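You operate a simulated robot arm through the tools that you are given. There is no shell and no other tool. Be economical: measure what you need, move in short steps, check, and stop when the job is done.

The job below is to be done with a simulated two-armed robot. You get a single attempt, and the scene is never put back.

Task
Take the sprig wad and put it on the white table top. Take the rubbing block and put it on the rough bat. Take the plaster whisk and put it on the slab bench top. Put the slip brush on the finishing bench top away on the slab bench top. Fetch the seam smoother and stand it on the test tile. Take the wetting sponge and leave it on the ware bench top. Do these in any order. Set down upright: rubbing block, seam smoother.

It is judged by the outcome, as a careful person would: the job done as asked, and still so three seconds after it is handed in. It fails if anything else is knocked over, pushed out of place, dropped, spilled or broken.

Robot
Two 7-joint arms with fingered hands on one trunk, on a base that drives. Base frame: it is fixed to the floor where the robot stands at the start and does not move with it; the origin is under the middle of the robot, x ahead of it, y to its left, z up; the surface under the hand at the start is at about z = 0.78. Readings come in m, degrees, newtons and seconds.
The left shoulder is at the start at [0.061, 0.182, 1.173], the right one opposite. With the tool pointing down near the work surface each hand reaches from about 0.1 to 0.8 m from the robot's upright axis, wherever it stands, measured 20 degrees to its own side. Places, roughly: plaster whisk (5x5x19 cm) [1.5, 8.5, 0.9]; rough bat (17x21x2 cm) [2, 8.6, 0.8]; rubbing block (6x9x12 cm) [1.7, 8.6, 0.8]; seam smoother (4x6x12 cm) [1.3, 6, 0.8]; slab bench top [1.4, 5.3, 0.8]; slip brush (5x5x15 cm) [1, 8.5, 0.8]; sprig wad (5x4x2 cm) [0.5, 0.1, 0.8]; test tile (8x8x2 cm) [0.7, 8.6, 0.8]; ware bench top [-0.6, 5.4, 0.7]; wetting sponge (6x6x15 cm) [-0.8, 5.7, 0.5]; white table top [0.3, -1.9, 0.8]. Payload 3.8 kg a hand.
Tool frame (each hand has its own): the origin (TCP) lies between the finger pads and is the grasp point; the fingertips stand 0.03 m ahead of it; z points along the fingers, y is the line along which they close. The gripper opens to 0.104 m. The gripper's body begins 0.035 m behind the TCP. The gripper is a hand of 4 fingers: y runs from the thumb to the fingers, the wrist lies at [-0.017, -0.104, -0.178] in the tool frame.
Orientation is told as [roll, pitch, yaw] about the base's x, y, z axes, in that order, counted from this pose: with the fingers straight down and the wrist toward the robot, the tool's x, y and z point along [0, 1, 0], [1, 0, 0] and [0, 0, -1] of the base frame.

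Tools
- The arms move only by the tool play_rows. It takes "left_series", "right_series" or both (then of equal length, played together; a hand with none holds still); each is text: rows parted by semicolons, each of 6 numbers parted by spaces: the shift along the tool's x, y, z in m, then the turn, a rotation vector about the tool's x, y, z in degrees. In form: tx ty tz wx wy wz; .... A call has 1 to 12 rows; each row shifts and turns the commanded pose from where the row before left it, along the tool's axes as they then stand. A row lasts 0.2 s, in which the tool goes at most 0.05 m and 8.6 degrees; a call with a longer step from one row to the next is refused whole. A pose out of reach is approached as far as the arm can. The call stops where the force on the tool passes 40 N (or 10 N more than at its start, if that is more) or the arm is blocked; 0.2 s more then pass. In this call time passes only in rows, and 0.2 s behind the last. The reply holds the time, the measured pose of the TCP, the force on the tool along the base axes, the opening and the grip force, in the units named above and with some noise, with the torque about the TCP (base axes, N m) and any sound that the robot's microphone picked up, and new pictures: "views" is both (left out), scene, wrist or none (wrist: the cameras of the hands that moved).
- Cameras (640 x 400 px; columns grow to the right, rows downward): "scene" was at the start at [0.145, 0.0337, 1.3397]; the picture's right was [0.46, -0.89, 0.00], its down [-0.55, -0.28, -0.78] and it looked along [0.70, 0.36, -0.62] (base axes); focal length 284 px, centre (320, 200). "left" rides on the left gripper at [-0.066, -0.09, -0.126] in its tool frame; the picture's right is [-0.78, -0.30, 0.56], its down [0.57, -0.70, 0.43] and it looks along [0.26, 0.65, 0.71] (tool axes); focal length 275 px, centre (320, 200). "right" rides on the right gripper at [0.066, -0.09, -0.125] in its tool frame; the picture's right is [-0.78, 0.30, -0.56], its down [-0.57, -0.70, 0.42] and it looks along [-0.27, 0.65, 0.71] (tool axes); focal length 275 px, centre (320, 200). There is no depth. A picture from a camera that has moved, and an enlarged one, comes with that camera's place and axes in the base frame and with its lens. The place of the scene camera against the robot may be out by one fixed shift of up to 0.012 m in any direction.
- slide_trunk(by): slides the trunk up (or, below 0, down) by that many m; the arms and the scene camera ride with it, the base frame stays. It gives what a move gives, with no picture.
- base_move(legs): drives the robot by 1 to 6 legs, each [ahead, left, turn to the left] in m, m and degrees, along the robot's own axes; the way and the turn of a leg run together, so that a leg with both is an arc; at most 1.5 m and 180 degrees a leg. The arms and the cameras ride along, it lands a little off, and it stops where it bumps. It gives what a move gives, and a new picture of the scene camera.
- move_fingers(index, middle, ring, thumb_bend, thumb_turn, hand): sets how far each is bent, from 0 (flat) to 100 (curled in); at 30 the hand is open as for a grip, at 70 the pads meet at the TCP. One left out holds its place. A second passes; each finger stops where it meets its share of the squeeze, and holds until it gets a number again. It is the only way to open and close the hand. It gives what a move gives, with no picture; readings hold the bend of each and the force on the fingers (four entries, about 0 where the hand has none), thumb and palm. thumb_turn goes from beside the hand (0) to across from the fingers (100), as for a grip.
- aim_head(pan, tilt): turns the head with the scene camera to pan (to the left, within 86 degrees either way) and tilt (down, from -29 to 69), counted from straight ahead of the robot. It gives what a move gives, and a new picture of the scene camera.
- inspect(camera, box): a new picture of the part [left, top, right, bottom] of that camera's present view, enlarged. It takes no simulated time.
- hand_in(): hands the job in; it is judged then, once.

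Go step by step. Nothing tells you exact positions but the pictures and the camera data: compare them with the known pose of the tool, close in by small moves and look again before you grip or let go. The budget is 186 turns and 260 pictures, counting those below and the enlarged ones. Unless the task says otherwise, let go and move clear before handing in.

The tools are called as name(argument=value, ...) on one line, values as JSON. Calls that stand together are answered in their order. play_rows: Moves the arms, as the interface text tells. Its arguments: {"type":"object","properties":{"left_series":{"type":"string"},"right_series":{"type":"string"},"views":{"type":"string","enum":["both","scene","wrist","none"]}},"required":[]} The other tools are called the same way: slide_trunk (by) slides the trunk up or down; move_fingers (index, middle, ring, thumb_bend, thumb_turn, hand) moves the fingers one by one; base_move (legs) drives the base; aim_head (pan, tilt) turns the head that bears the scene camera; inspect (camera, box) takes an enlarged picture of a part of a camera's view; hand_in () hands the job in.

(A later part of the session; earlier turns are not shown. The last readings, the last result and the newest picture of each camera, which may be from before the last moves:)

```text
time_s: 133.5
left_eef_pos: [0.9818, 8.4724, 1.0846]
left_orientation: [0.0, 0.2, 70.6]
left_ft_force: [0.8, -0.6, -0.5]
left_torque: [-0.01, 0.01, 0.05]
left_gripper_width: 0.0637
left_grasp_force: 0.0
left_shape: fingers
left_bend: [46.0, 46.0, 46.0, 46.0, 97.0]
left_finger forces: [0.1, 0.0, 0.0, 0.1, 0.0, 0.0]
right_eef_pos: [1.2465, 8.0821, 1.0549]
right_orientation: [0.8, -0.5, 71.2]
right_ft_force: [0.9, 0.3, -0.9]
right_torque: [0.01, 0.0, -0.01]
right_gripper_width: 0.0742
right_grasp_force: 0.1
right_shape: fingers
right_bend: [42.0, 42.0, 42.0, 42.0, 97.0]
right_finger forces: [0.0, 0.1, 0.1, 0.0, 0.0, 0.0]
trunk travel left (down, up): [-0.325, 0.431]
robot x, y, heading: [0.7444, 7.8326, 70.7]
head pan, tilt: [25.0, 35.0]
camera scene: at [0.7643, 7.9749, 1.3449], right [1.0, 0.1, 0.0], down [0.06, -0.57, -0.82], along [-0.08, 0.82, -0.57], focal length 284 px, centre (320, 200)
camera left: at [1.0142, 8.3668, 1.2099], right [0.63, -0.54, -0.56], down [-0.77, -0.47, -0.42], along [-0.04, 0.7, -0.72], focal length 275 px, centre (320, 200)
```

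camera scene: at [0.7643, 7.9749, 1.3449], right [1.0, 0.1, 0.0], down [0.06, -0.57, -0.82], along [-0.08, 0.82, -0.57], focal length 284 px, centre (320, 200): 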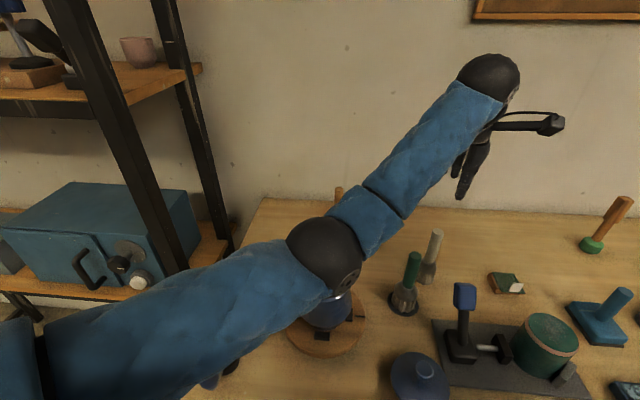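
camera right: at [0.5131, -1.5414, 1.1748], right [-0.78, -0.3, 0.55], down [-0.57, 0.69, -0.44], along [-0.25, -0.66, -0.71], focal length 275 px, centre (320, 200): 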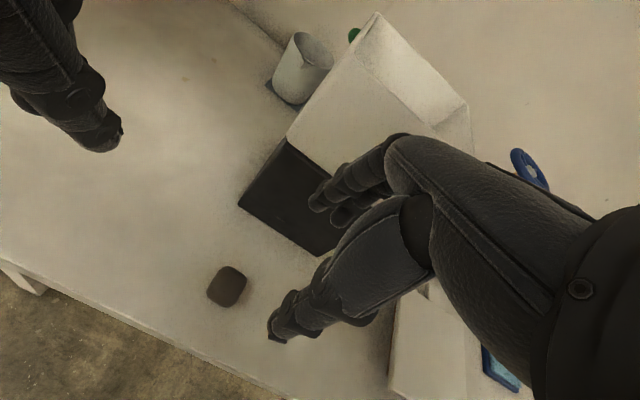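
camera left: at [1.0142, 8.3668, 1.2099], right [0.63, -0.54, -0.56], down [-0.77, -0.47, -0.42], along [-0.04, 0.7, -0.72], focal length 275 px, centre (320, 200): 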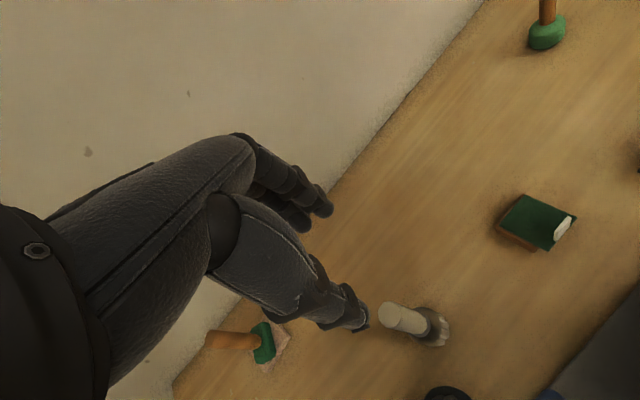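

The brush is at ≈(0.966, 8.463). I'll adjust and descend partway, watching elbow clearance over the pot.

play_rows(left_series="0.012 -0.0138 0 0 0 0;0 0 0.04 0 0 0;0 0 0.04 0 0 0;0 0 0.03 0 0 0", views="both")

```text
time_s: 134.5
left_eef_pos: [0.9655, 8.4633, 0.9738]
left_orientation: [0.1, 0.2, 70.7]
left_ft_force: [-0.8, 0.6, 0.2]
left_torque: [0.01, -0.01, -0.02]
left_gripper_width: 0.0638
left_grasp_force: 0.0
left_shape: fingers
left_bend: [46.0, 46.0, 46.0, 46.0, 97.0]
left_finger forces: [0.0, 0.0, 0.0, 0.0, 0.0, 0.0]
right_eef_pos: [1.2472, 8.0827, 1.0563]
right_orientation: [0.7, -0.6, 71.1]
right_ft_force: [1.2, 0.7, 0.0]
right_torque: [-0.01, 0.01, -0.02]
right_gripper_width: 0.074
right_grasp_force: 0.0
right_shape: fingers
right_bend: [42.0, 42.0, 42.0, 42.0, 97.0]
right_finger forces: [0.1, 0.0, 0.0, 0.0, 0.0, 0.1]
trunk travel left (down, up): [-0.325, 0.431]
robot x, y, heading: [0.745, 7.8299, 70.6]
head pan, tilt: [25.0, 35.0]
camera scene: at [0.7637, 7.9757, 1.3448], right [1.0, 0.1, 0.0], down [0.06, -0.57, -0.82], along [-0.08, 0.81, -0.57], focal length 284 px, centre (320, 200)
camera left: at [0.9979, 8.3579, 1.099], right [0.63, -0.54, -0.56], down [-0.77, -0.47, -0.42], along [-0.04, 0.7, -0.72], focal length 275 px, centre (320, 200)
```

scene: 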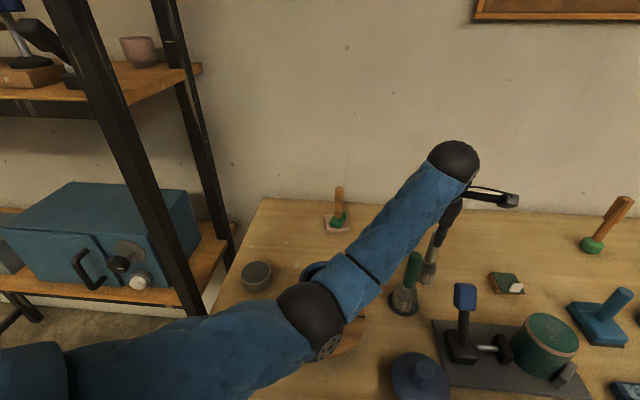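
left: 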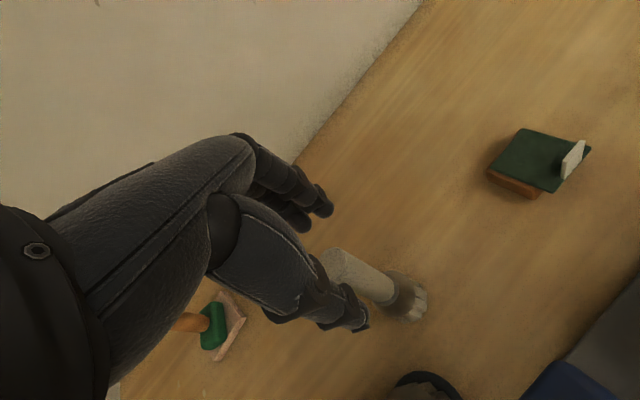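

The left elbow is dipping toward the pot, so I'll lift again, turn the base right by 20° and back off so the arm works straighter.

play_rows(left_series="0 0 -0.04 0 0 0;0 0 -0.04 0 0 0;0 0 -0.03 0 0 0", views="none")

base_move(legs=[[0, 0, -20], [-0.1, -0.038, 0]])

aim_head(pan=35, tilt=35)

```text
time_s: 135.3
left_eef_pos: [0.9661, 8.4633, 1.0853]
left_orientation: [0.0, 0.0, 70.7]
left_ft_force: [-0.2, -0.1, 0.5]
left_torque: [0.02, 0.0, 0.01]
left_gripper_width: 0.0637
left_grasp_force: 0.1
left_shape: fingers
left_bend: [46.0, 46.0, 46.0, 46.0, 97.0]
left_finger forces: [0.1, 0.0, 0.0, 0.0, 0.1, 0.1]
right_eef_pos: [1.2474, 8.0835, 1.0562]
right_orientation: [0.7, -0.7, 71.1]
right_ft_force: [-0.1, 0.8, 0.4]
right_torque: [0.01, -0.01, -0.01]
right_gripper_width: 0.0742
right_grasp_force: 0.1
right_shape: fingers
right_bend: [42.0, 42.0, 42.0, 42.0, 97.0]
right_finger forces: [0.1, 0.0, 0.1, 0.1, 0.1, 0.1]
trunk travel left (down, up): [-0.325, 0.431]
robot x, y, heading: [0.7482, 7.8371, 70.7]
head pan, tilt: [25.0, 35.0]
```

```text
time_s: 137.6
left_eef_pos: [1.1322, 8.2475, 1.086]
left_orientation: [0.1, 0.1, 50.7]
left_ft_force: [0.1, -1.2, 0.6]
left_torque: [0.03, 0.05, 0.02]
left_gripper_width: 0.0637
left_grasp_force: 0.1
left_shape: fingers
left_bend: [46.0, 46.0, 46.0, 46.0, 97.0]
left_finger forces: [0.0, 0.0, 0.1, 0.0, 0.0, 0.0]
right_eef_pos: [1.2677, 7.795, 1.0551]
right_orientation: [0.7, -0.6, 51.3]
right_ft_force: [0.2, -0.4, -0.3]
right_torque: [0.03, 0.0, 0.01]
right_gripper_width: 0.0741
right_grasp_force: 0.0
right_shape: fingers
right_bend: [42.0, 42.0, 42.0, 42.0, 97.0]
right_finger forces: [0.0, 0.0, 0.0, 0.1, 0.0, 0.0]
trunk travel left (down, up): [-0.325, 0.431]
robot x, y, heading: [0.7091, 7.7337, 50.7]
head pan, tilt: [25.0, 35.0]
camera scene: at [0.7787, 7.8588, 1.3451], right [0.97, -0.25, 0.0], down [-0.14, -0.55, -0.82], along [0.2, 0.79, -0.57], focal length 284 px, centre (320, 200)
```

scene: 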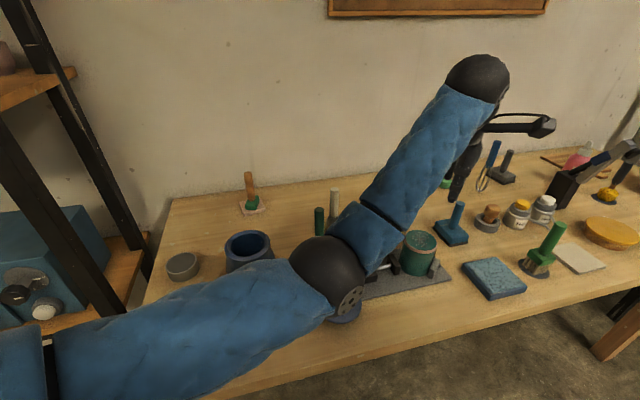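

```text
time_s: 138.3
left_eef_pos: [1.1331, 8.2493, 1.0853]
left_orientation: [0.0, 0.2, 50.8]
left_ft_force: [-0.2, 0.5, 0.0]
left_torque: [-0.02, -0.01, 0.0]
left_gripper_width: 0.0636
left_grasp_force: 0.0
left_shape: fingers
left_bend: [46.0, 46.0, 46.0, 46.0, 97.0]
left_finger forces: [0.0, 0.0, 0.0, 0.1, 0.1, 0.0]
right_eef_pos: [1.2688, 7.7945, 1.0552]
right_orientation: [0.7, -0.7, 51.3]
right_ft_force: [-0.2, -0.4, 0.7]
right_torque: [0.03, -0.01, -0.04]
right_gripper_width: 0.0743
right_grasp_force: 0.1
right_shape: fingers
right_bend: [42.0, 42.0, 42.0, 42.0, 97.0]
right_finger forces: [0.0, 0.0, 0.1, 0.0, 0.0, 0.1]
trunk travel left (down, up): [-0.325, 0.431]
robot x, y, heading: [0.7126, 7.7318, 50.7]
head pan, tilt: [35.0, 35.0]
camera scene: at [0.7643, 7.8633, 1.3448], right [1.0, -0.07, 0.0], down [-0.04, -0.57, -0.82], along [0.06, 0.82, -0.57], focal length 284 px, centre (320, 200)
```

scene: 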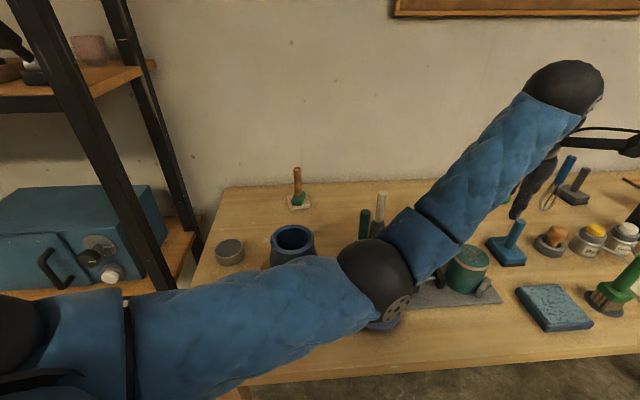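

play_rows(left_series="0.038 0.0086 0 0 0 0;0.038 0.0086 0 0 0 0;0.038 0.0086 0 0 0 0;0.038 0.0086 0 0 0 0;0.038 0.0086 0 0 0 0;0.038 0.0086 0 0 0 0;0.037 0.0086 0 0 0 0", views="both")

```text
time_s: 139.9
left_eef_pos: [0.9661, 8.4643, 1.0846]
left_orientation: [0.0, 0.1, 50.7]
left_ft_force: [0.2, -0.5, 0.6]
left_torque: [-0.01, 0.01, 0.02]
left_gripper_width: 0.0638
left_grasp_force: 0.0
left_shape: fingers
left_bend: [46.0, 46.0, 46.0, 46.0, 97.0]
left_finger forces: [0.0, 0.0, 0.0, 0.0, 0.1, 0.0]
right_eef_pos: [1.2677, 7.7965, 1.0562]
right_orientation: [0.7, -0.6, 51.3]
right_ft_force: [-0.2, 0.1, 1.2]
right_torque: [-0.02, 0.0, -0.03]
right_gripper_width: 0.0741
right_grasp_force: 0.0
right_shape: fingers
right_bend: [42.0, 42.0, 42.0, 42.0, 97.0]
right_finger forces: [0.0, 0.0, 0.1, 0.0, 0.1, 0.0]
trunk travel left (down, up): [-0.325, 0.431]
robot x, y, heading: [0.712, 7.7323, 50.6]
head pan, tilt: [35.0, 35.0]
camera scene: at [0.7635, 7.8636, 1.3448], right [1.0, -0.07, 0.0], down [-0.04, -0.57, -0.82], along [0.06, 0.82, -0.57], focal length 284 px, centre (320, 200)
camera left: at [0.959, 8.3535, 1.2104], right [0.41, -0.72, -0.56], down [-0.89, -0.18, -0.42], along [0.2, 0.67, -0.72], focal length 275 px, centre (320, 200)
```

scene: 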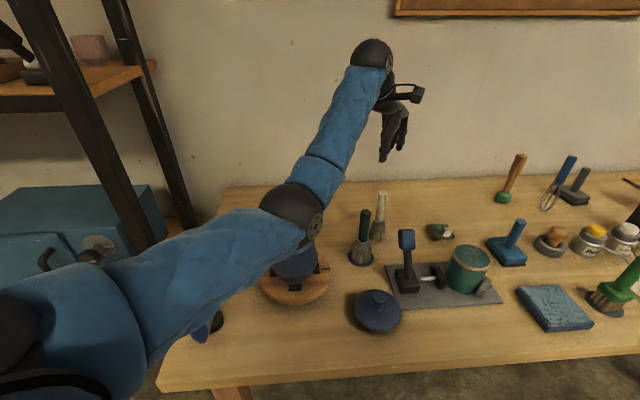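
left: 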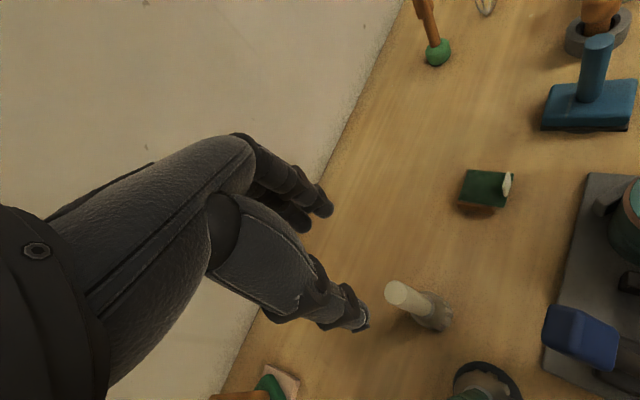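

The elbow still hovers near the pot, so I'll reposition the base ~0.26 m right with heading 70° to bring the elbow over the low lid area instead.

base_move(legs=[[0.136, -0.2315, 0], [0, 0, 20]])

aim_head(pan=20, tilt=40)

```text
time_s: 142.9
left_eef_pos: [0.9642, 8.4657, 1.0862]
left_orientation: [0.0, 0.2, 70.9]
left_ft_force: [-0.3, 0.9, -0.7]
left_torque: [-0.01, 0.01, 0.01]
left_gripper_width: 0.0636
left_grasp_force: 0.0
left_shape: fingers
left_bend: [46.0, 46.0, 46.0, 46.0, 97.0]
left_finger forces: [0.0, 0.0, 0.0, 0.1, 0.0, 0.1]
right_eef_pos: [1.4775, 7.9428, 1.0558]
right_orientation: [0.6, -0.5, 71.3]
right_ft_force: [0.3, -0.2, -0.3]
right_torque: [0.0, -0.01, -0.01]
right_gripper_width: 0.0743
right_grasp_force: 0.1
right_shape: fingers
right_bend: [42.0, 42.0, 42.0, 42.0, 97.0]
right_finger forces: [0.0, 0.0, 0.1, 0.0, 0.0, 0.1]
trunk travel left (down, up): [-0.325, 0.431]
robot x, y, heading: [0.9794, 7.6935, 70.7]
head pan, tilt: [35.0, 35.0]
camera scene: at [0.9788, 7.831, 1.3448], right [0.96, 0.27, 0.0], down [0.16, -0.55, -0.82], along [-0.22, 0.79, -0.57], focal length 284 px, centre (320, 200)
```

scene: 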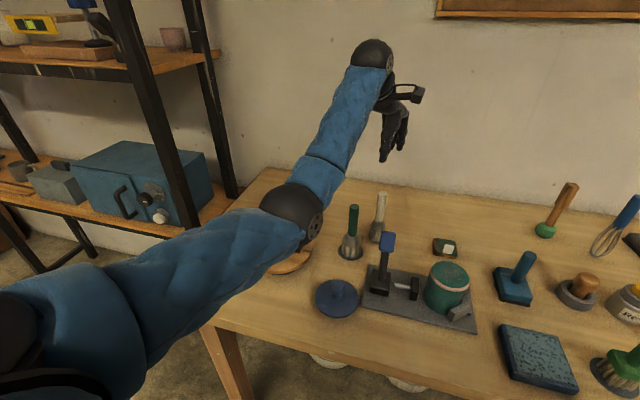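

```text
time_s: 143.7
left_eef_pos: [0.9642, 8.4649, 1.0866]
left_orientation: [0.0, 0.1, 70.8]
left_ft_force: [0.7, -0.1, -0.7]
left_torque: [0.02, 0.01, 0.0]
left_gripper_width: 0.0636
left_grasp_force: 0.1
left_shape: fingers
left_bend: [46.0, 46.0, 46.0, 46.0, 97.0]
left_finger forces: [0.0, 0.0, 0.0, 0.0, 0.0, 0.1]
right_eef_pos: [1.4772, 7.9421, 1.0555]
right_orientation: [0.7, -0.7, 71.3]
right_ft_force: [-0.7, -0.7, 0.1]
right_torque: [-0.03, -0.01, -0.03]
right_gripper_width: 0.0743
right_grasp_force: 0.0
right_shape: fingers
right_bend: [42.0, 42.0, 42.0, 42.0, 97.0]
right_finger forces: [0.0, 0.0, 0.0, 0.0, 0.0, 0.1]
trunk travel left (down, up): [-0.325, 0.431]
robot x, y, heading: [0.9774, 7.6916, 70.9]
head pan, tilt: [20.0, 40.0]
camera scene: at [1.0019, 7.831, 1.3373], right [1.0, 0.01, 0.0], down [0.01, -0.64, -0.77], along [-0.01, 0.77, -0.64], focal length 284 px, centre (320, 200)
```

scene: 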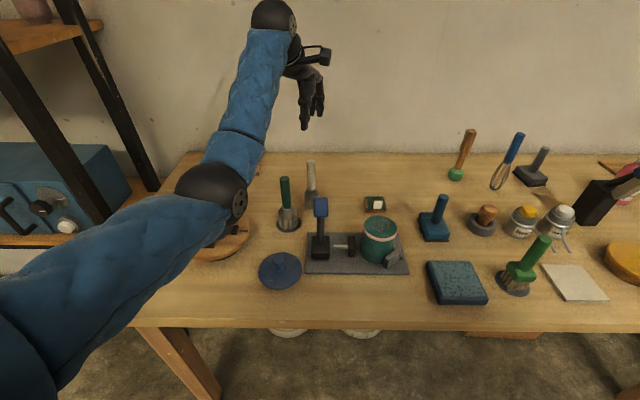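

Now descend partway and look.

play_rows(left_series="0 0 0.04 0 0 0;0 0 0.04 0 0 0;0 0 0.03 0 0 0", views="both")

```text
time_s: 144.5
left_eef_pos: [0.9637, 8.4645, 0.9755]
left_orientation: [0.0, 0.0, 70.8]
left_ft_force: [0.6, -1.6, 0.5]
left_torque: [0.01, -0.02, 0.0]
left_gripper_width: 0.0636
left_grasp_force: 0.1
left_shape: fingers
left_bend: [46.0, 46.0, 46.0, 46.0, 97.0]
left_finger forces: [0.0, 0.0, 0.0, 0.0, 0.0, 0.0]
right_eef_pos: [1.4779, 7.9427, 1.055]
right_orientation: [0.6, -0.6, 71.4]
right_ft_force: [-1.1, 0.9, 0.4]
right_torque: [0.0, -0.01, 0.02]
right_gripper_width: 0.074
right_grasp_force: 0.2
right_shape: fingers
right_bend: [42.0, 42.0, 42.0, 42.0, 97.0]
right_finger forces: [0.0, 0.1, 0.1, 0.0, 0.0, 0.0]
trunk travel left (down, up): [-0.325, 0.431]
robot x, y, heading: [0.978, 7.6901, 70.9]
head pan, tilt: [20.0, 40.0]
camera scene: at [1.0019, 7.8314, 1.3372], right [1.0, 0.01, 0.0], down [0.01, -0.64, -0.77], along [-0.01, 0.77, -0.64], focal length 284 px, centre (320, 200)
camera left: at [0.9966, 8.3585, 1.0997], right [0.64, -0.54, -0.56], down [-0.77, -0.48, -0.42], along [-0.04, 0.7, -0.72], focal length 275 px, centre (320, 200)
```

scene: 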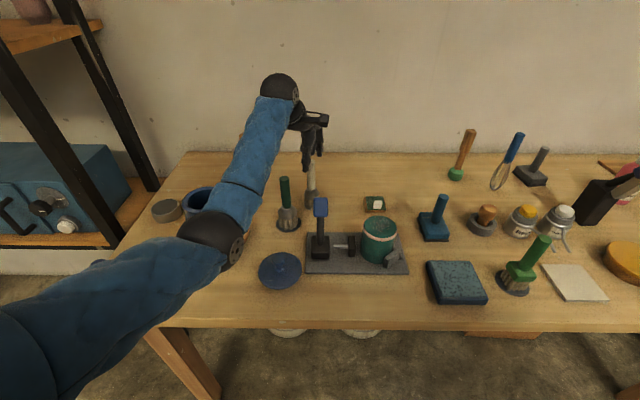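
left: 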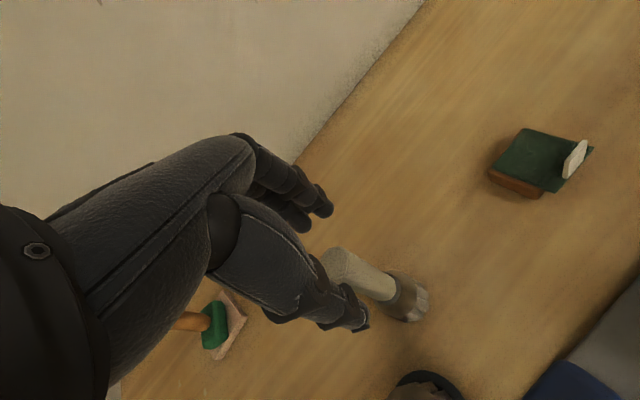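

Elbow clear; the brush handle is exactly below. Descend and grip.

play_rows(left_series="-0.001 0 0.04 0 0 0;0 0 0.03 0 0 0;0 0 0.012 0 0 0", views="both")

```text
time_s: 145.3
left_eef_pos: [0.9642, 8.4651, 0.8936]
left_orientation: [0.0, 0.1, 70.8]
left_ft_force: [0.3, 0.7, 0.6]
left_torque: [-0.01, 0.0, 0.04]
left_gripper_width: 0.0635
left_grasp_force: 0.0
left_shape: fingers
left_bend: [46.0, 46.0, 46.0, 46.0, 97.0]
left_finger forces: [0.0, 0.0, 0.1, 0.1, 0.0, 0.1]
right_eef_pos: [1.4785, 7.9425, 1.0555]
right_orientation: [0.7, -0.6, 71.3]
right_ft_force: [-0.7, -0.3, -0.2]
right_torque: [-0.01, -0.04, -0.02]
right_gripper_width: 0.0743
right_grasp_force: 0.1
right_shape: fingers
right_bend: [42.0, 42.0, 42.0, 42.0, 97.0]
right_finger forces: [0.1, 0.0, 0.0, 0.0, 0.1, 0.0]
trunk travel left (down, up): [-0.325, 0.431]
robot x, y, heading: [0.9753, 7.6901, 70.8]
head pan, tilt: [20.0, 40.0]
camera scene: at [1.002, 7.8312, 1.3373], right [1.0, 0.01, 0.0], down [0.01, -0.64, -0.77], along [-0.01, 0.77, -0.64], focal length 284 px, centre (320, 200)
camera left: at [0.9979, 8.3587, 1.0181], right [0.64, -0.54, -0.56], down [-0.77, -0.48, -0.42], along [-0.04, 0.7, -0.72], focal length 275 px, centre (320, 200)
```

scene: 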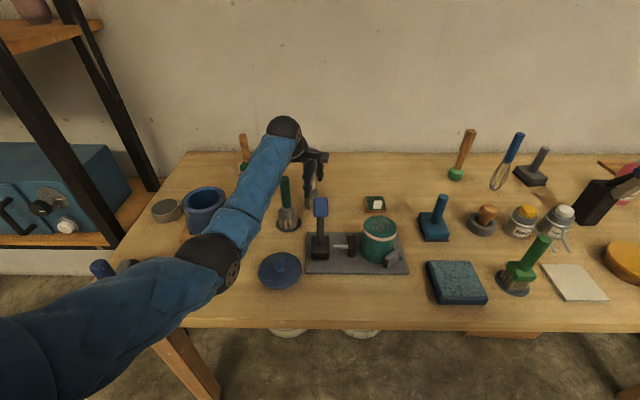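
left: 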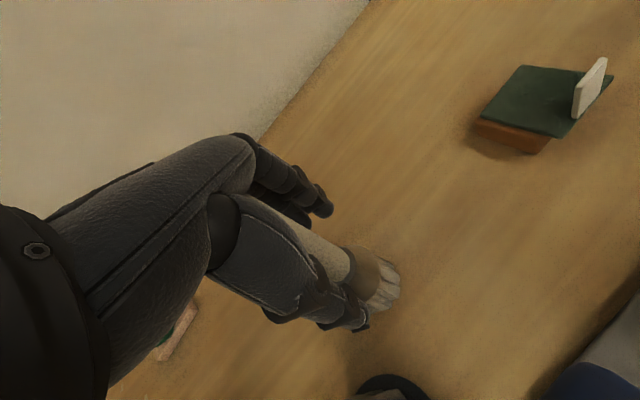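

move_fingers(hand="left", index=74, middle=74, ring=74, thumb_bend=74)

play_rows(left_series="0 0 -0.03 0 0 0;0 0 -0.04 0 0 0;0 0 -0.04 0 0 0;0 0 -0.04 0 0 0;0 0 -0.04 0 0 0;0 0 -0.03 0 0 0", views="both")

```text
time_s: 146.3
left_eef_pos: [0.9651, 8.4643, 0.893]
left_orientation: [-0.1, 0.2, 70.8]
left_ft_force: [0.0, 0.0, 0.5]
left_torque: [-0.02, -0.01, 0.07]
left_gripper_width: 0.0179
left_grasp_force: 14.9
left_shape: fingers
left_bend: [71.0, 72.0, 74.0, 64.0, 95.0]
left_finger forces: [7.9, 7.7, 0.1, 0.0, 14.4, 0.0]
right_eef_pos: [1.478, 7.943, 1.0546]
right_orientation: [0.7, -0.6, 71.2]
right_ft_force: [-0.8, -0.4, -1.0]
right_torque: [0.0, -0.01, -0.01]
right_gripper_width: 0.0737
right_grasp_force: 0.0
right_shape: fingers
right_bend: [42.0, 42.0, 42.0, 42.0, 97.0]
right_finger forces: [0.1, 0.0, 0.0, 0.0, 0.0, 0.0]
trunk travel left (down, up): [-0.325, 0.431]
robot x, y, heading: [0.9799, 7.6924, 71.0]
head pan, tilt: [20.0, 40.0]
```

```text
time_s: 147.7
left_eef_pos: [0.9658, 8.4647, 1.1142]
left_orientation: [0.0, 0.2, 70.9]
left_ft_force: [0.6, -0.4, -1.5]
left_torque: [0.01, 0.04, -0.01]
left_gripper_width: 0.0178
left_grasp_force: 14.6
left_shape: fingers
left_bend: [71.0, 72.0, 74.0, 64.0, 95.0]
left_finger forces: [8.1, 7.7, 0.0, 0.1, 14.4, 0.1]
right_eef_pos: [1.4769, 7.9423, 1.0564]
right_orientation: [0.6, -0.5, 71.3]
right_ft_force: [0.5, 0.8, -0.3]
right_torque: [-0.02, 0.0, 0.03]
right_gripper_width: 0.0741
right_grasp_force: 0.1
right_shape: fingers
right_bend: [42.0, 42.0, 42.0, 42.0, 97.0]
right_finger forces: [0.1, 0.0, 0.0, 0.0, 0.0, 0.0]
trunk travel left (down, up): [-0.325, 0.431]
robot x, y, heading: [0.9799, 7.691, 70.9]
head pan, tilt: [20.0, 40.0]
camera scene: at [1.0021, 7.8308, 1.3373], right [1.0, 0.01, 0.0], down [0.01, -0.64, -0.77], along [-0.01, 0.77, -0.64], focal length 284 px, centre (320, 200)
camera left: at [0.998, 8.3591, 1.2395], right [0.64, -0.54, -0.56], down [-0.77, -0.48, -0.42], along [-0.04, 0.7, -0.72], focal length 275 px, centre (320, 200)
```

scene: 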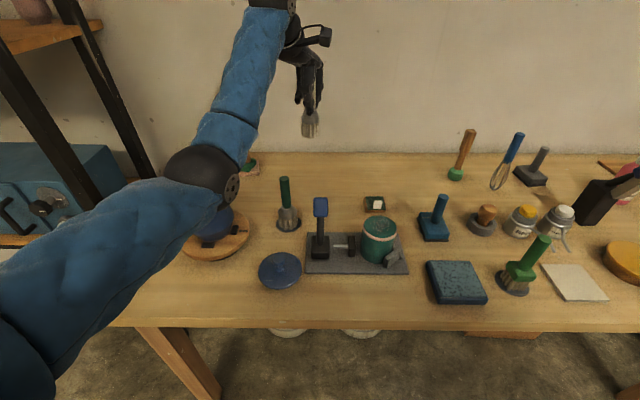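
left: 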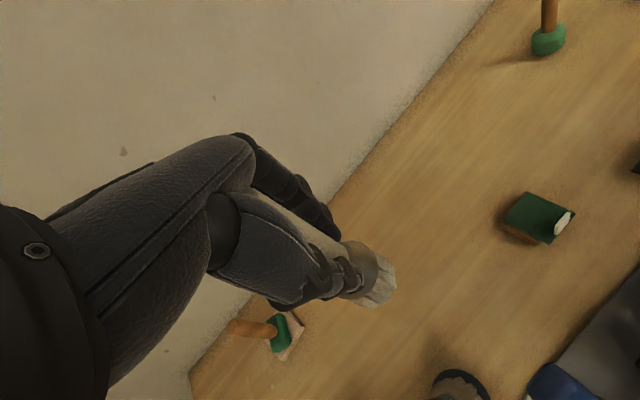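

The slip brush is held in the left hand. I'll tuck it in and drive along to view the rubbing block and rough bat.

play_rows(left_series="-0.01 -0.045 0 0 0 0;-0.01 -0.045 0 0 0 0;-0.01 -0.045 0 0 0 0;-0.01 -0.045 0 0 0 0;-0.01 -0.045 0 0 0 0;-0.01 -0.045 0 0 0 0", views="none")

base_move(legs=[[0.055, -0.74, 0], [0, 0, 19]])

aim_head(pan=-5, tilt=35)

```text
time_s: 149.1
left_eef_pos: [0.9331, 8.1889, 1.1128]
left_orientation: [0.0, 0.2, 70.9]
left_ft_force: [-0.5, -0.6, -1.4]
left_torque: [0.04, -0.01, 0.0]
left_gripper_width: 0.0172
left_grasp_force: 14.8
left_shape: fingers
left_bend: [71.0, 72.0, 74.0, 64.0, 95.0]
left_finger forces: [8.2, 7.0, 0.1, 0.1, 13.8, 0.0]
right_eef_pos: [1.4783, 7.9414, 1.0567]
right_orientation: [0.7, -0.7, 71.3]
right_ft_force: [-0.4, -0.2, -0.2]
right_torque: [-0.01, 0.0, -0.04]
right_gripper_width: 0.0741
right_grasp_force: 0.0
right_shape: fingers
right_bend: [42.0, 42.0, 42.0, 42.0, 97.0]
right_finger forces: [0.1, 0.0, 0.0, 0.1, 0.1, 0.0]
trunk travel left (down, up): [-0.325, 0.431]
robot x, y, heading: [0.9754, 7.6889, 70.7]
head pan, tilt: [20.0, 40.0]
```

```text
time_s: 154.1
left_eef_pos: [1.4905, 7.9557, 1.1148]
left_orientation: [0.1, 0.2, 89.8]
left_ft_force: [0.2, 0.1, -1.4]
left_torque: [0.01, 0.01, -0.01]
left_gripper_width: 0.0176
left_grasp_force: 14.5
left_shape: fingers
left_bend: [71.0, 72.0, 74.0, 64.0, 95.0]
left_finger forces: [8.2, 7.0, 0.1, 0.0, 13.6, 0.0]
right_eef_pos: [2.0863, 7.8986, 1.0555]
right_orientation: [0.6, -0.6, 90.1]
right_ft_force: [-0.1, -0.3, -0.7]
right_torque: [-0.02, -0.01, 0.04]
right_gripper_width: 0.0743
right_grasp_force: 0.0
right_shape: fingers
right_bend: [42.0, 42.0, 42.0, 42.0, 97.0]
right_finger forces: [0.0, 0.0, 0.1, 0.0, 0.0, 0.0]
trunk travel left (down, up): [-0.325, 0.431]
robot x, y, heading: [1.6936, 7.4952, 89.6]
head pan, tilt: [20.0, 40.0]
camera scene: at [1.6709, 7.6367, 1.3373], right [0.94, 0.34, 0.0], down [0.22, -0.61, -0.77], along [-0.26, 0.72, -0.64], focal length 284 px, centre (320, 200)
```

scene: 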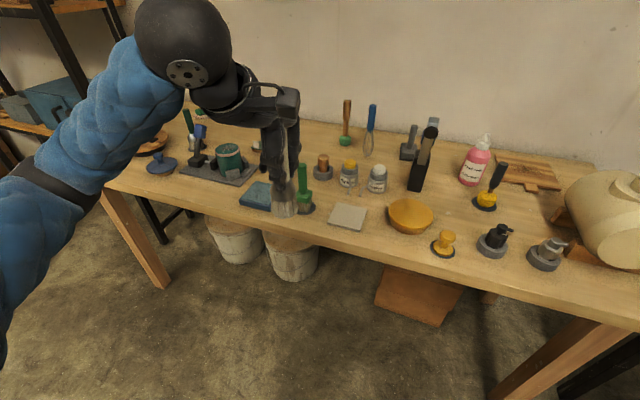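

```text
time_s: 155.0
left_eef_pos: [1.4907, 7.9568, 1.1142]
left_orientation: [-0.1, 0.1, 89.8]
left_ft_force: [0.0, -0.4, -0.8]
left_torque: [0.02, 0.01, 0.02]
left_gripper_width: 0.0175
left_grasp_force: 14.6
left_shape: fingers
left_bend: [71.0, 72.0, 74.0, 64.0, 95.0]
left_finger forces: [8.3, 7.0, 0.0, 0.1, 13.6, 0.1]
right_eef_pos: [2.0872, 7.8983, 1.0557]
right_orientation: [0.5, -0.6, 90.2]
right_ft_force: [-0.2, 0.0, -0.3]
right_torque: [-0.02, -0.01, 0.0]
right_gripper_width: 0.0744
right_grasp_force: 0.1
right_shape: fingers
right_bend: [42.0, 42.0, 42.0, 42.0, 97.0]
right_finger forces: [0.0, 0.1, 0.1, 0.1, 0.0, 0.1]
trunk travel left (down, up): [-0.325, 0.431]
robot x, y, heading: [1.6948, 7.4963, 89.7]
head pan, tilt: [-5.0, 35.0]
camera scene: at [1.7079, 7.6444, 1.3448], right [1.0, -0.09, 0.0], down [-0.05, -0.57, -0.82], along [0.07, 0.82, -0.57], focal length 284 px, centre (320, 200)
```

scene: 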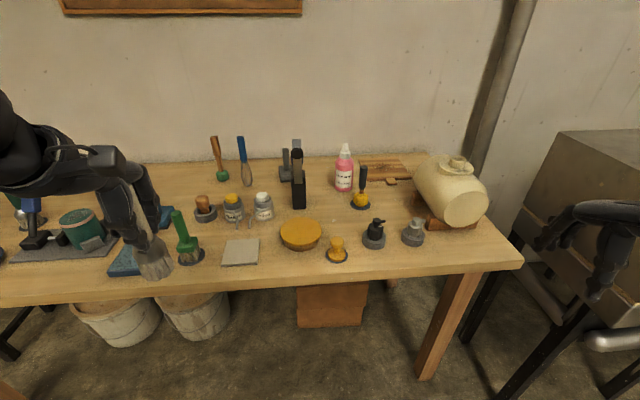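

inspect(camera="scene", box=[200, 120, 440, 270])

inspect(camera="scene", box=[270, 130, 430, 230])

```text
2.67 times, centred on (320, 195) of scene
camera zoom: at [1.7079, 7.6444, 1.3448], right [1.0, -0.09, 0.0], down [-0.05, -0.57, -0.82], along [0.07, 0.82, -0.57], focal length 758 px, centre (320, 213)
```

zoom: 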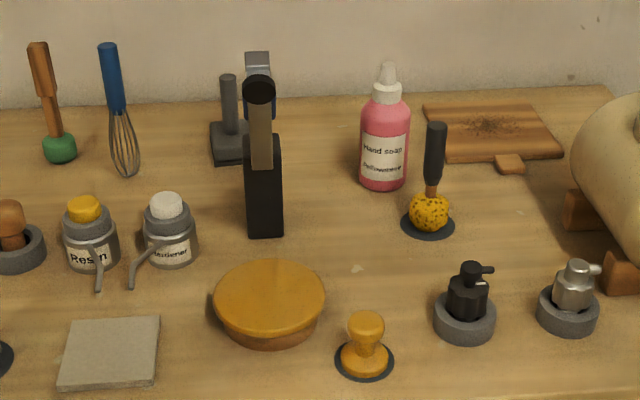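

```text
4.00 times, centred on (350, 180) of scene
camera zoom: at [1.7079, 7.6444, 1.3448], right [1.0, -0.09, 0.0], down [-0.05, -0.57, -0.82], along [0.07, 0.82, -0.57], focal length 1137 px, centre (200, 280)
```

zoom: 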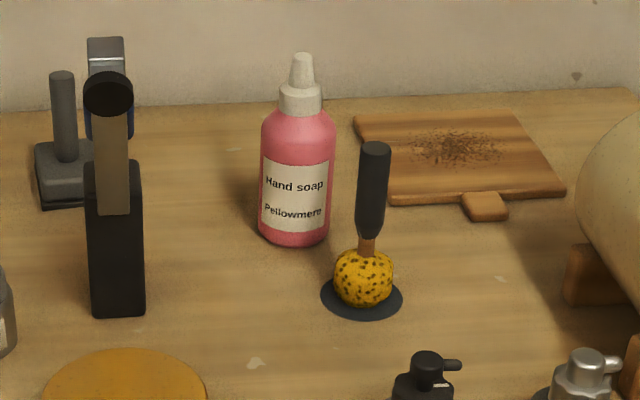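

The rubbing block stands behind the tall black stand, so it's better approached later from the left. First I take the whisk (≈1.515, 8.578) with the right hand, moving the base so the right elbow stays clear.

base_move(legs=[[0, 0.38, 0], [0.325, 0, 5]])

aim_head(pan=-15, tilt=35)

```text
time_s: 159.2
left_eef_pos: [1.0599, 8.2647, 1.1145]
left_orientation: [0.0, 0.1, 94.8]
left_ft_force: [0.9, 0.9, -1.4]
left_torque: [0.02, 0.01, -0.05]
left_gripper_width: 0.0175
left_grasp_force: 14.5
left_shape: fingers
left_bend: [71.0, 72.0, 74.0, 64.0, 95.0]
left_finger forces: [8.2, 7.2, 0.0, 0.1, 13.6, 0.0]
right_eef_pos: [1.6576, 8.2585, 1.0573]
right_orientation: [0.6, -0.7, 95.3]
right_ft_force: [-6.1, -8.3, 7.3]
right_torque: [0.16, -0.13, -0.01]
right_gripper_width: 0.0741
right_grasp_force: 7.2
right_shape: fingers
right_bend: [42.0, 42.0, 48.0, 42.0, 97.0]
right_finger forces: [0.1, 0.1, 14.2, 0.1, 0.0, 0.0]
trunk travel left (down, up): [-0.325, 0.431]
robot x, y, heading: [1.3107, 7.8282, 94.7]
head pan, tilt: [-5.0, 35.0]
camera scene: at [1.3031, 7.9716, 1.3451], right [1.0, 0.0, 0.0], down [0.0, -0.57, -0.82], along [0.0, 0.82, -0.57], focal length 284 px, centre (320, 200)
```

scene: 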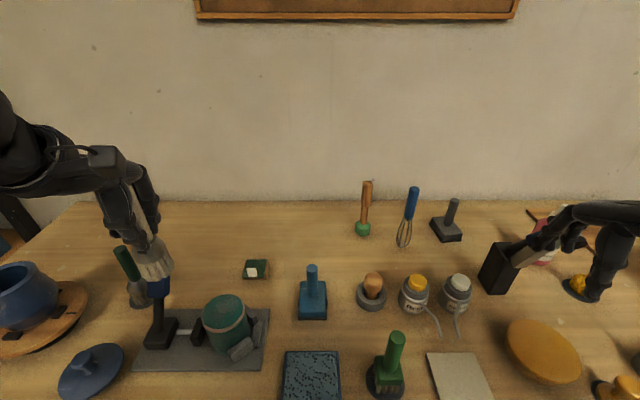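

```text
time_s: 159.9
left_eef_pos: [1.0606, 8.2644, 1.1148]
left_orientation: [-0.1, 0.1, 94.8]
left_ft_force: [0.0, 0.0, -0.7]
left_torque: [-0.03, 0.0, -0.01]
left_gripper_width: 0.0173
left_grasp_force: 14.6
left_shape: fingers
left_bend: [71.0, 72.0, 74.0, 64.0, 95.0]
left_finger forces: [8.1, 7.1, 0.1, 0.0, 13.7, 0.1]
right_eef_pos: [1.6566, 8.2582, 1.0562]
right_orientation: [0.6, -0.6, 95.3]
right_ft_force: [-5.4, -8.5, 4.9]
right_torque: [0.15, -0.11, -0.05]
right_gripper_width: 0.0743
right_grasp_force: 6.4
right_shape: fingers
right_bend: [42.0, 42.0, 48.0, 42.0, 97.0]
right_finger forces: [0.0, 0.1, 12.8, 0.1, 0.0, 0.0]
trunk travel left (down, up): [-0.325, 0.431]
robot x, y, heading: [1.3027, 7.8289, 94.7]
head pan, tilt: [-15.0, 35.0]
camera scene: at [1.3186, 7.97, 1.345], right [0.98, -0.18, 0.0], down [-0.1, -0.56, -0.82], along [0.15, 0.81, -0.57], focal length 284 px, centre (320, 200)
```

scene: 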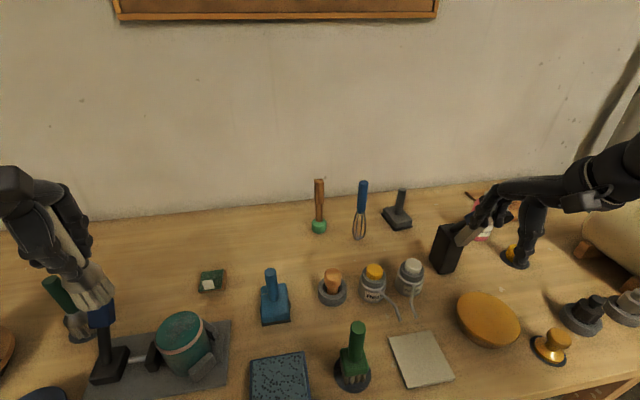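

The right hand's outer finger is pressing on the black stand. I'll look before relieving it.

inspect(camera="scene", box=[400, 160, 560, 280])

inspect(camera="right", box=[0, 0, 640, 400])

```text
3.33 times, centred on (480, 220) of scene
camera zoom: at [1.3186, 7.97, 1.345], right [0.98, -0.18, 0.0], down [-0.1, -0.56, -0.82], along [0.15, 0.81, -0.57], focal length 948 px, centre (-213, 133)
```

zoom: 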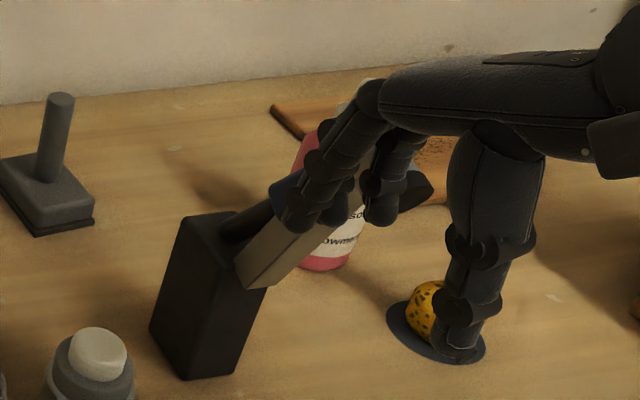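

```text
1.00 times, centred on (320, 200) of right (not enlarged: the box is as wide or as high as the picture)
camera zoom: at [1.6021, 8.1622, 1.1814], right [0.75, 0.36, 0.55], down [0.63, -0.64, -0.44], along [0.19, 0.68, -0.71], focal length 275 px, centre (320, 200)
```

zoom: 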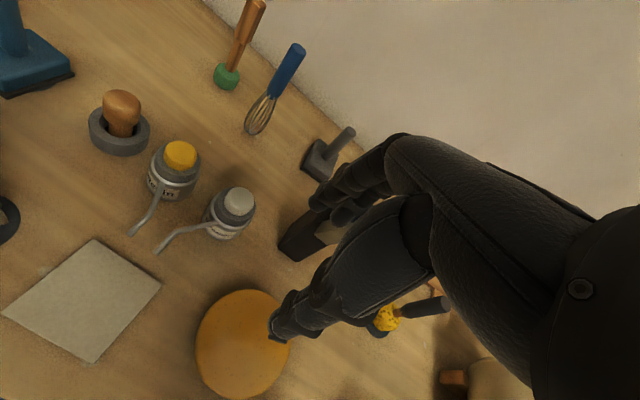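

Relieve by moving the right hand back and up, away from the stand.

play_rows(right_series="0.003 -0.01 -0.008 0 0 0;0.003 -0.015 -0.012 0 0 0;0 -0.03 -0.03 0 0 0;0 -0.03 -0.03 0 0 0", views="scene")

inspect(camera="scene", box=[400, 160, 560, 280])

```text
time_s: 160.9
left_eef_pos: [1.0609, 8.2643, 1.1143]
left_orientation: [0.1, 0.1, 94.8]
left_ft_force: [0.6, -0.7, -1.0]
left_torque: [-0.02, 0.03, 0.03]
left_gripper_width: 0.0172
left_grasp_force: 15.1
left_shape: fingers
left_bend: [71.0, 72.0, 74.0, 64.0, 95.0]
left_finger forces: [8.1, 7.1, 0.0, 0.0, 13.6, 0.0]
right_eef_pos: [1.6626, 8.1728, 1.1344]
right_orientation: [0.7, -0.5, 95.3]
right_ft_force: [-0.5, 0.4, 0.4]
right_torque: [0.01, -0.01, -0.01]
right_gripper_width: 0.0745
right_grasp_force: 0.0
right_shape: fingers
right_bend: [42.0, 42.0, 42.0, 42.0, 97.0]
right_finger forces: [0.0, 0.0, 0.0, 0.0, 0.1, 0.1]
trunk travel left (down, up): [-0.325, 0.431]
robot x, y, heading: [1.3004, 7.8266, 95.0]
head pan, tilt: [-15.0, 35.0]
camera scene: at [1.3194, 7.9709, 1.345], right [0.98, -0.18, 0.0], down [-0.1, -0.56, -0.82], along [0.15, 0.81, -0.57], focal length 284 px, centre (320, 200)
```

scene: 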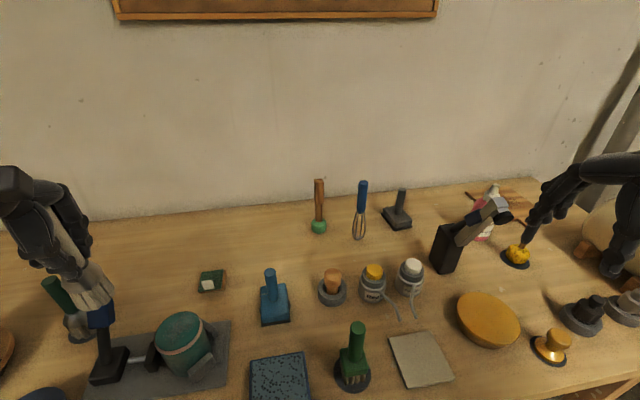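

```text
3.33 times, centred on (480, 220) of scene
camera zoom: at [1.3194, 7.9709, 1.345], right [0.98, -0.18, 0.0], down [-0.1, -0.56, -0.82], along [0.15, 0.81, -0.57], focal length 948 px, centre (-213, 133)
```

zoom: 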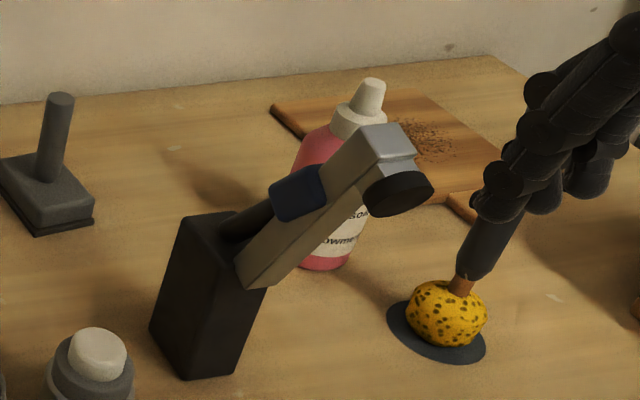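

The stand is untouched in position (all items show the same camera offset). Whisk ≈(1.517, 8.58); I'll move the right hand left, then forward at height.

play_rows(right_series="0.036 0 0 0 0 0;0.036 0 0 0 0 0;0.035 0 0 0 0 0;0 0.042 0 0 0 0;0 0.042 0 0 0 0;0 0.042 0 0 0 0;0 0.042 0 0 0 0;0 0.042 0 0 0 0;0 0.042 0 0 0 0;0 0.042 0 0 0 0;0 0.042 0 0 0 0;0 0.03 0 0 0 0", views="both")

```text
time_s: 163.5
left_eef_pos: [1.0618, 8.2664, 1.1144]
left_orientation: [0.0, 0.2, 94.9]
left_ft_force: [-0.2, -0.6, -1.0]
left_torque: [0.02, 0.0, -0.01]
left_gripper_width: 0.0173
left_grasp_force: 14.4
left_shape: fingers
left_bend: [71.0, 72.0, 74.0, 64.0, 95.0]
left_finger forces: [8.3, 7.2, 0.0, 0.0, 13.7, 0.1]
right_eef_pos: [1.5355, 8.5591, 1.1661]
right_orientation: [0.6, -0.6, 95.3]
right_ft_force: [-0.4, 0.2, 0.1]
right_torque: [0.01, 0.0, 0.01]
right_gripper_width: 0.0742
right_grasp_force: 0.0
right_shape: fingers
right_bend: [42.0, 42.0, 42.0, 42.0, 97.0]
right_finger forces: [0.0, 0.0, 0.0, 0.0, 0.0, 0.1]
right hand out of reach, approached as far as the arm can: row 1, 2, 3
trunk travel left (down, up): [-0.325, 0.431]
robot x, y, heading: [1.3035, 7.8291, 94.7]
head pan, tilt: [-15.0, 35.0]
camera scene: at [1.3193, 7.9721, 1.3448], right [0.98, -0.18, 0.0], down [-0.1, -0.56, -0.82], along [0.15, 0.81, -0.57], focal length 284 px, centre (320, 200)
camera right: at [1.4799, 8.4631, 1.2909], right [0.75, 0.36, 0.55], down [0.63, -0.64, -0.44], along [0.2, 0.68, -0.71], focal length 275 px, centre (320, 200)
```

scene: 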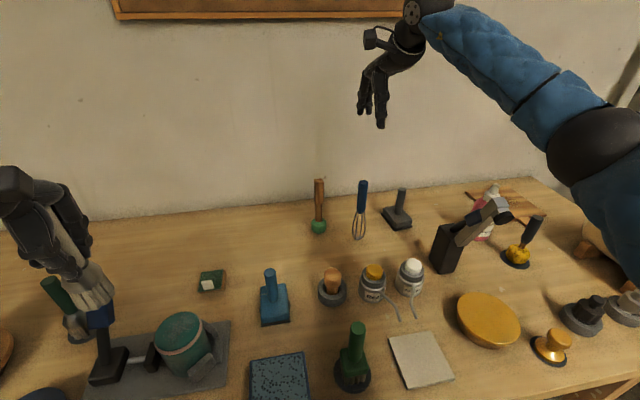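
right: 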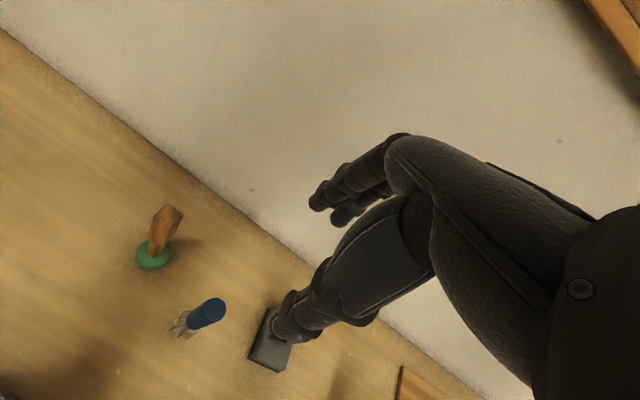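

Whisk ≈(1.527, 8.55) by the wrist camera. Adjust and descend partway.

play_rows(right_series="0.009 -0.008 0 0 0 0;0 0 0.04 0 0 0;0 0 0.04 0 0 0;0 0 0.04 0 0 0;0 0 0.02 0 0 0", views="both")

```text
time_s: 164.7
left_eef_pos: [1.0619, 8.2656, 1.1142]
left_orientation: [0.0, 0.2, 94.8]
left_ft_force: [0.2, -0.8, -2.1]
left_torque: [0.02, 0.02, 0.0]
left_gripper_width: 0.0174
left_grasp_force: 14.4
left_shape: fingers
left_bend: [71.0, 72.0, 74.0, 64.0, 95.0]
left_finger forces: [8.2, 7.2, 0.1, 0.0, 13.6, 0.0]
right_eef_pos: [1.5259, 8.5502, 1.0269]
right_orientation: [0.7, -0.7, 95.3]
right_ft_force: [0.8, 0.8, -0.2]
right_torque: [0.01, 0.04, -0.01]
right_gripper_width: 0.0742
right_grasp_force: 0.0
right_shape: fingers
right_bend: [42.0, 42.0, 42.0, 42.0, 97.0]
right_finger forces: [0.1, 0.1, 0.1, 0.0, 0.1, 0.1]
trunk travel left (down, up): [-0.325, 0.431]
robot x, y, heading: [1.3051, 7.8304, 95.0]
head pan, tilt: [-15.0, 35.0]
camera scene: at [1.3197, 7.9717, 1.3448], right [0.98, -0.18, 0.0], down [-0.1, -0.56, -0.82], along [0.15, 0.81, -0.57], focal length 284 px, centre (320, 200)
camera right: at [1.4699, 8.4545, 1.1519], right [0.75, 0.36, 0.55], down [0.63, -0.64, -0.44], along [0.19, 0.68, -0.71], focal length 275 px, centre (320, 200)
```

scene: 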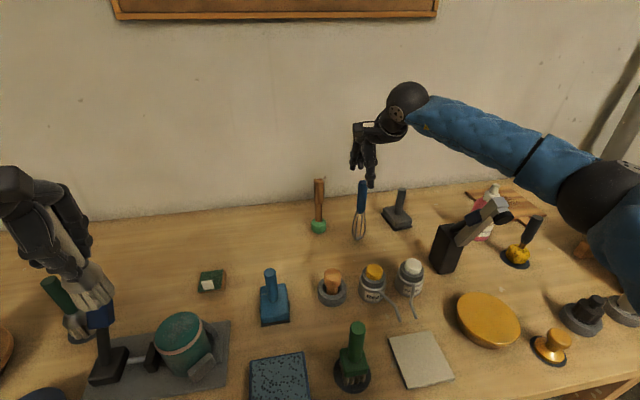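
right: 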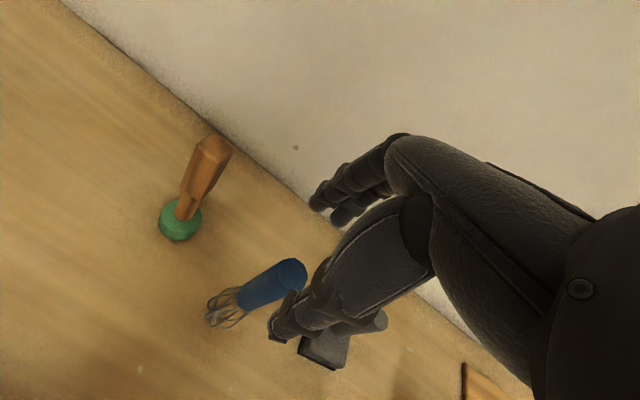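

Aligned within 3 mm. Descend to z≈0.945 and grip the handle.

play_rows(right_series="-0.001 0.003 0.04 0 0 0;0 0 0.03 0 0 0;0 0 0.012 0 0 0", views="wrist")

move_fingers(hand="right", index=74, middle=74, ring=74, thumb_bend=74)

```text
time_s: 165.5
left_eef_pos: [1.0616, 8.2665, 1.1149]
left_orientation: [0.0, 0.2, 94.8]
left_ft_force: [-0.5, 0.1, -1.3]
left_torque: [-0.01, -0.04, 0.01]
left_gripper_width: 0.0173
left_grasp_force: 14.4
left_shape: fingers
left_bend: [71.0, 72.0, 74.0, 64.0, 95.0]
left_finger forces: [8.3, 7.2, 0.0, 0.1, 13.7, 0.0]
right_eef_pos: [1.5264, 8.5537, 0.9453]
right_orientation: [0.7, -0.6, 95.3]
right_ft_force: [0.9, 0.0, -0.1]
right_torque: [-0.04, -0.01, -0.02]
right_gripper_width: 0.0741
right_grasp_force: 0.0
right_shape: fingers
right_bend: [42.0, 42.0, 42.0, 42.0, 97.0]
right_finger forces: [0.1, 0.0, 0.0, 0.0, 0.0, 0.0]
trunk travel left (down, up): [-0.325, 0.431]
robot x, y, heading: [1.305, 7.8272, 94.4]
head pan, tilt: [-15.0, 35.0]
camera right: at [1.4693, 8.458, 1.0691], right [0.75, 0.36, 0.55], down [0.63, -0.64, -0.44], along [0.19, 0.68, -0.71], focal length 275 px, centre (320, 200)
```

right: 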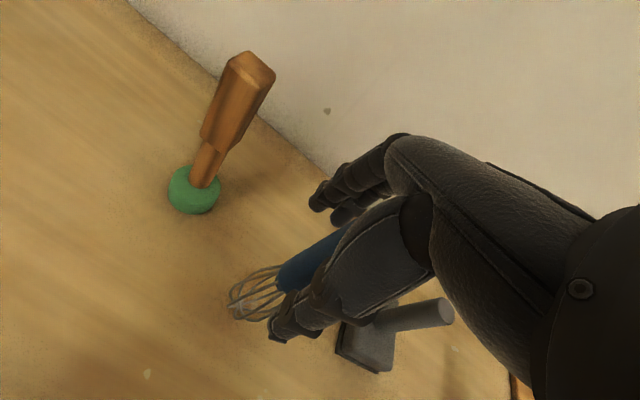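

```text
time_s: 166.5
left_eef_pos: [1.0624, 8.2658, 1.1146]
left_orientation: [0.0, 0.1, 94.8]
left_ft_force: [-0.1, 0.1, -1.6]
left_torque: [0.02, -0.03, 0.02]
left_gripper_width: 0.0173
left_grasp_force: 15.3
left_shape: fingers
left_bend: [71.0, 72.0, 74.0, 64.0, 95.0]
left_finger forces: [8.3, 7.3, 0.0, 0.0, 13.6, 0.0]
right_eef_pos: [1.5243, 8.5543, 0.9441]
right_orientation: [0.7, -0.6, 95.4]
right_ft_force: [-0.6, -0.5, 0.5]
right_torque: [-0.01, 0.0, -0.01]
right_gripper_width: 0.0197
right_grasp_force: 13.8
right_shape: fingers
right_bend: [62.0, 73.0, 74.0, 64.0, 95.0]
right_finger forces: [9.1, 5.0, 0.1, 0.1, 12.6, 0.0]
trunk travel left (down, up): [-0.325, 0.431]
robot x, y, heading: [1.305, 7.8271, 94.9]
head pan, tilt: [-15.0, 35.0]
```

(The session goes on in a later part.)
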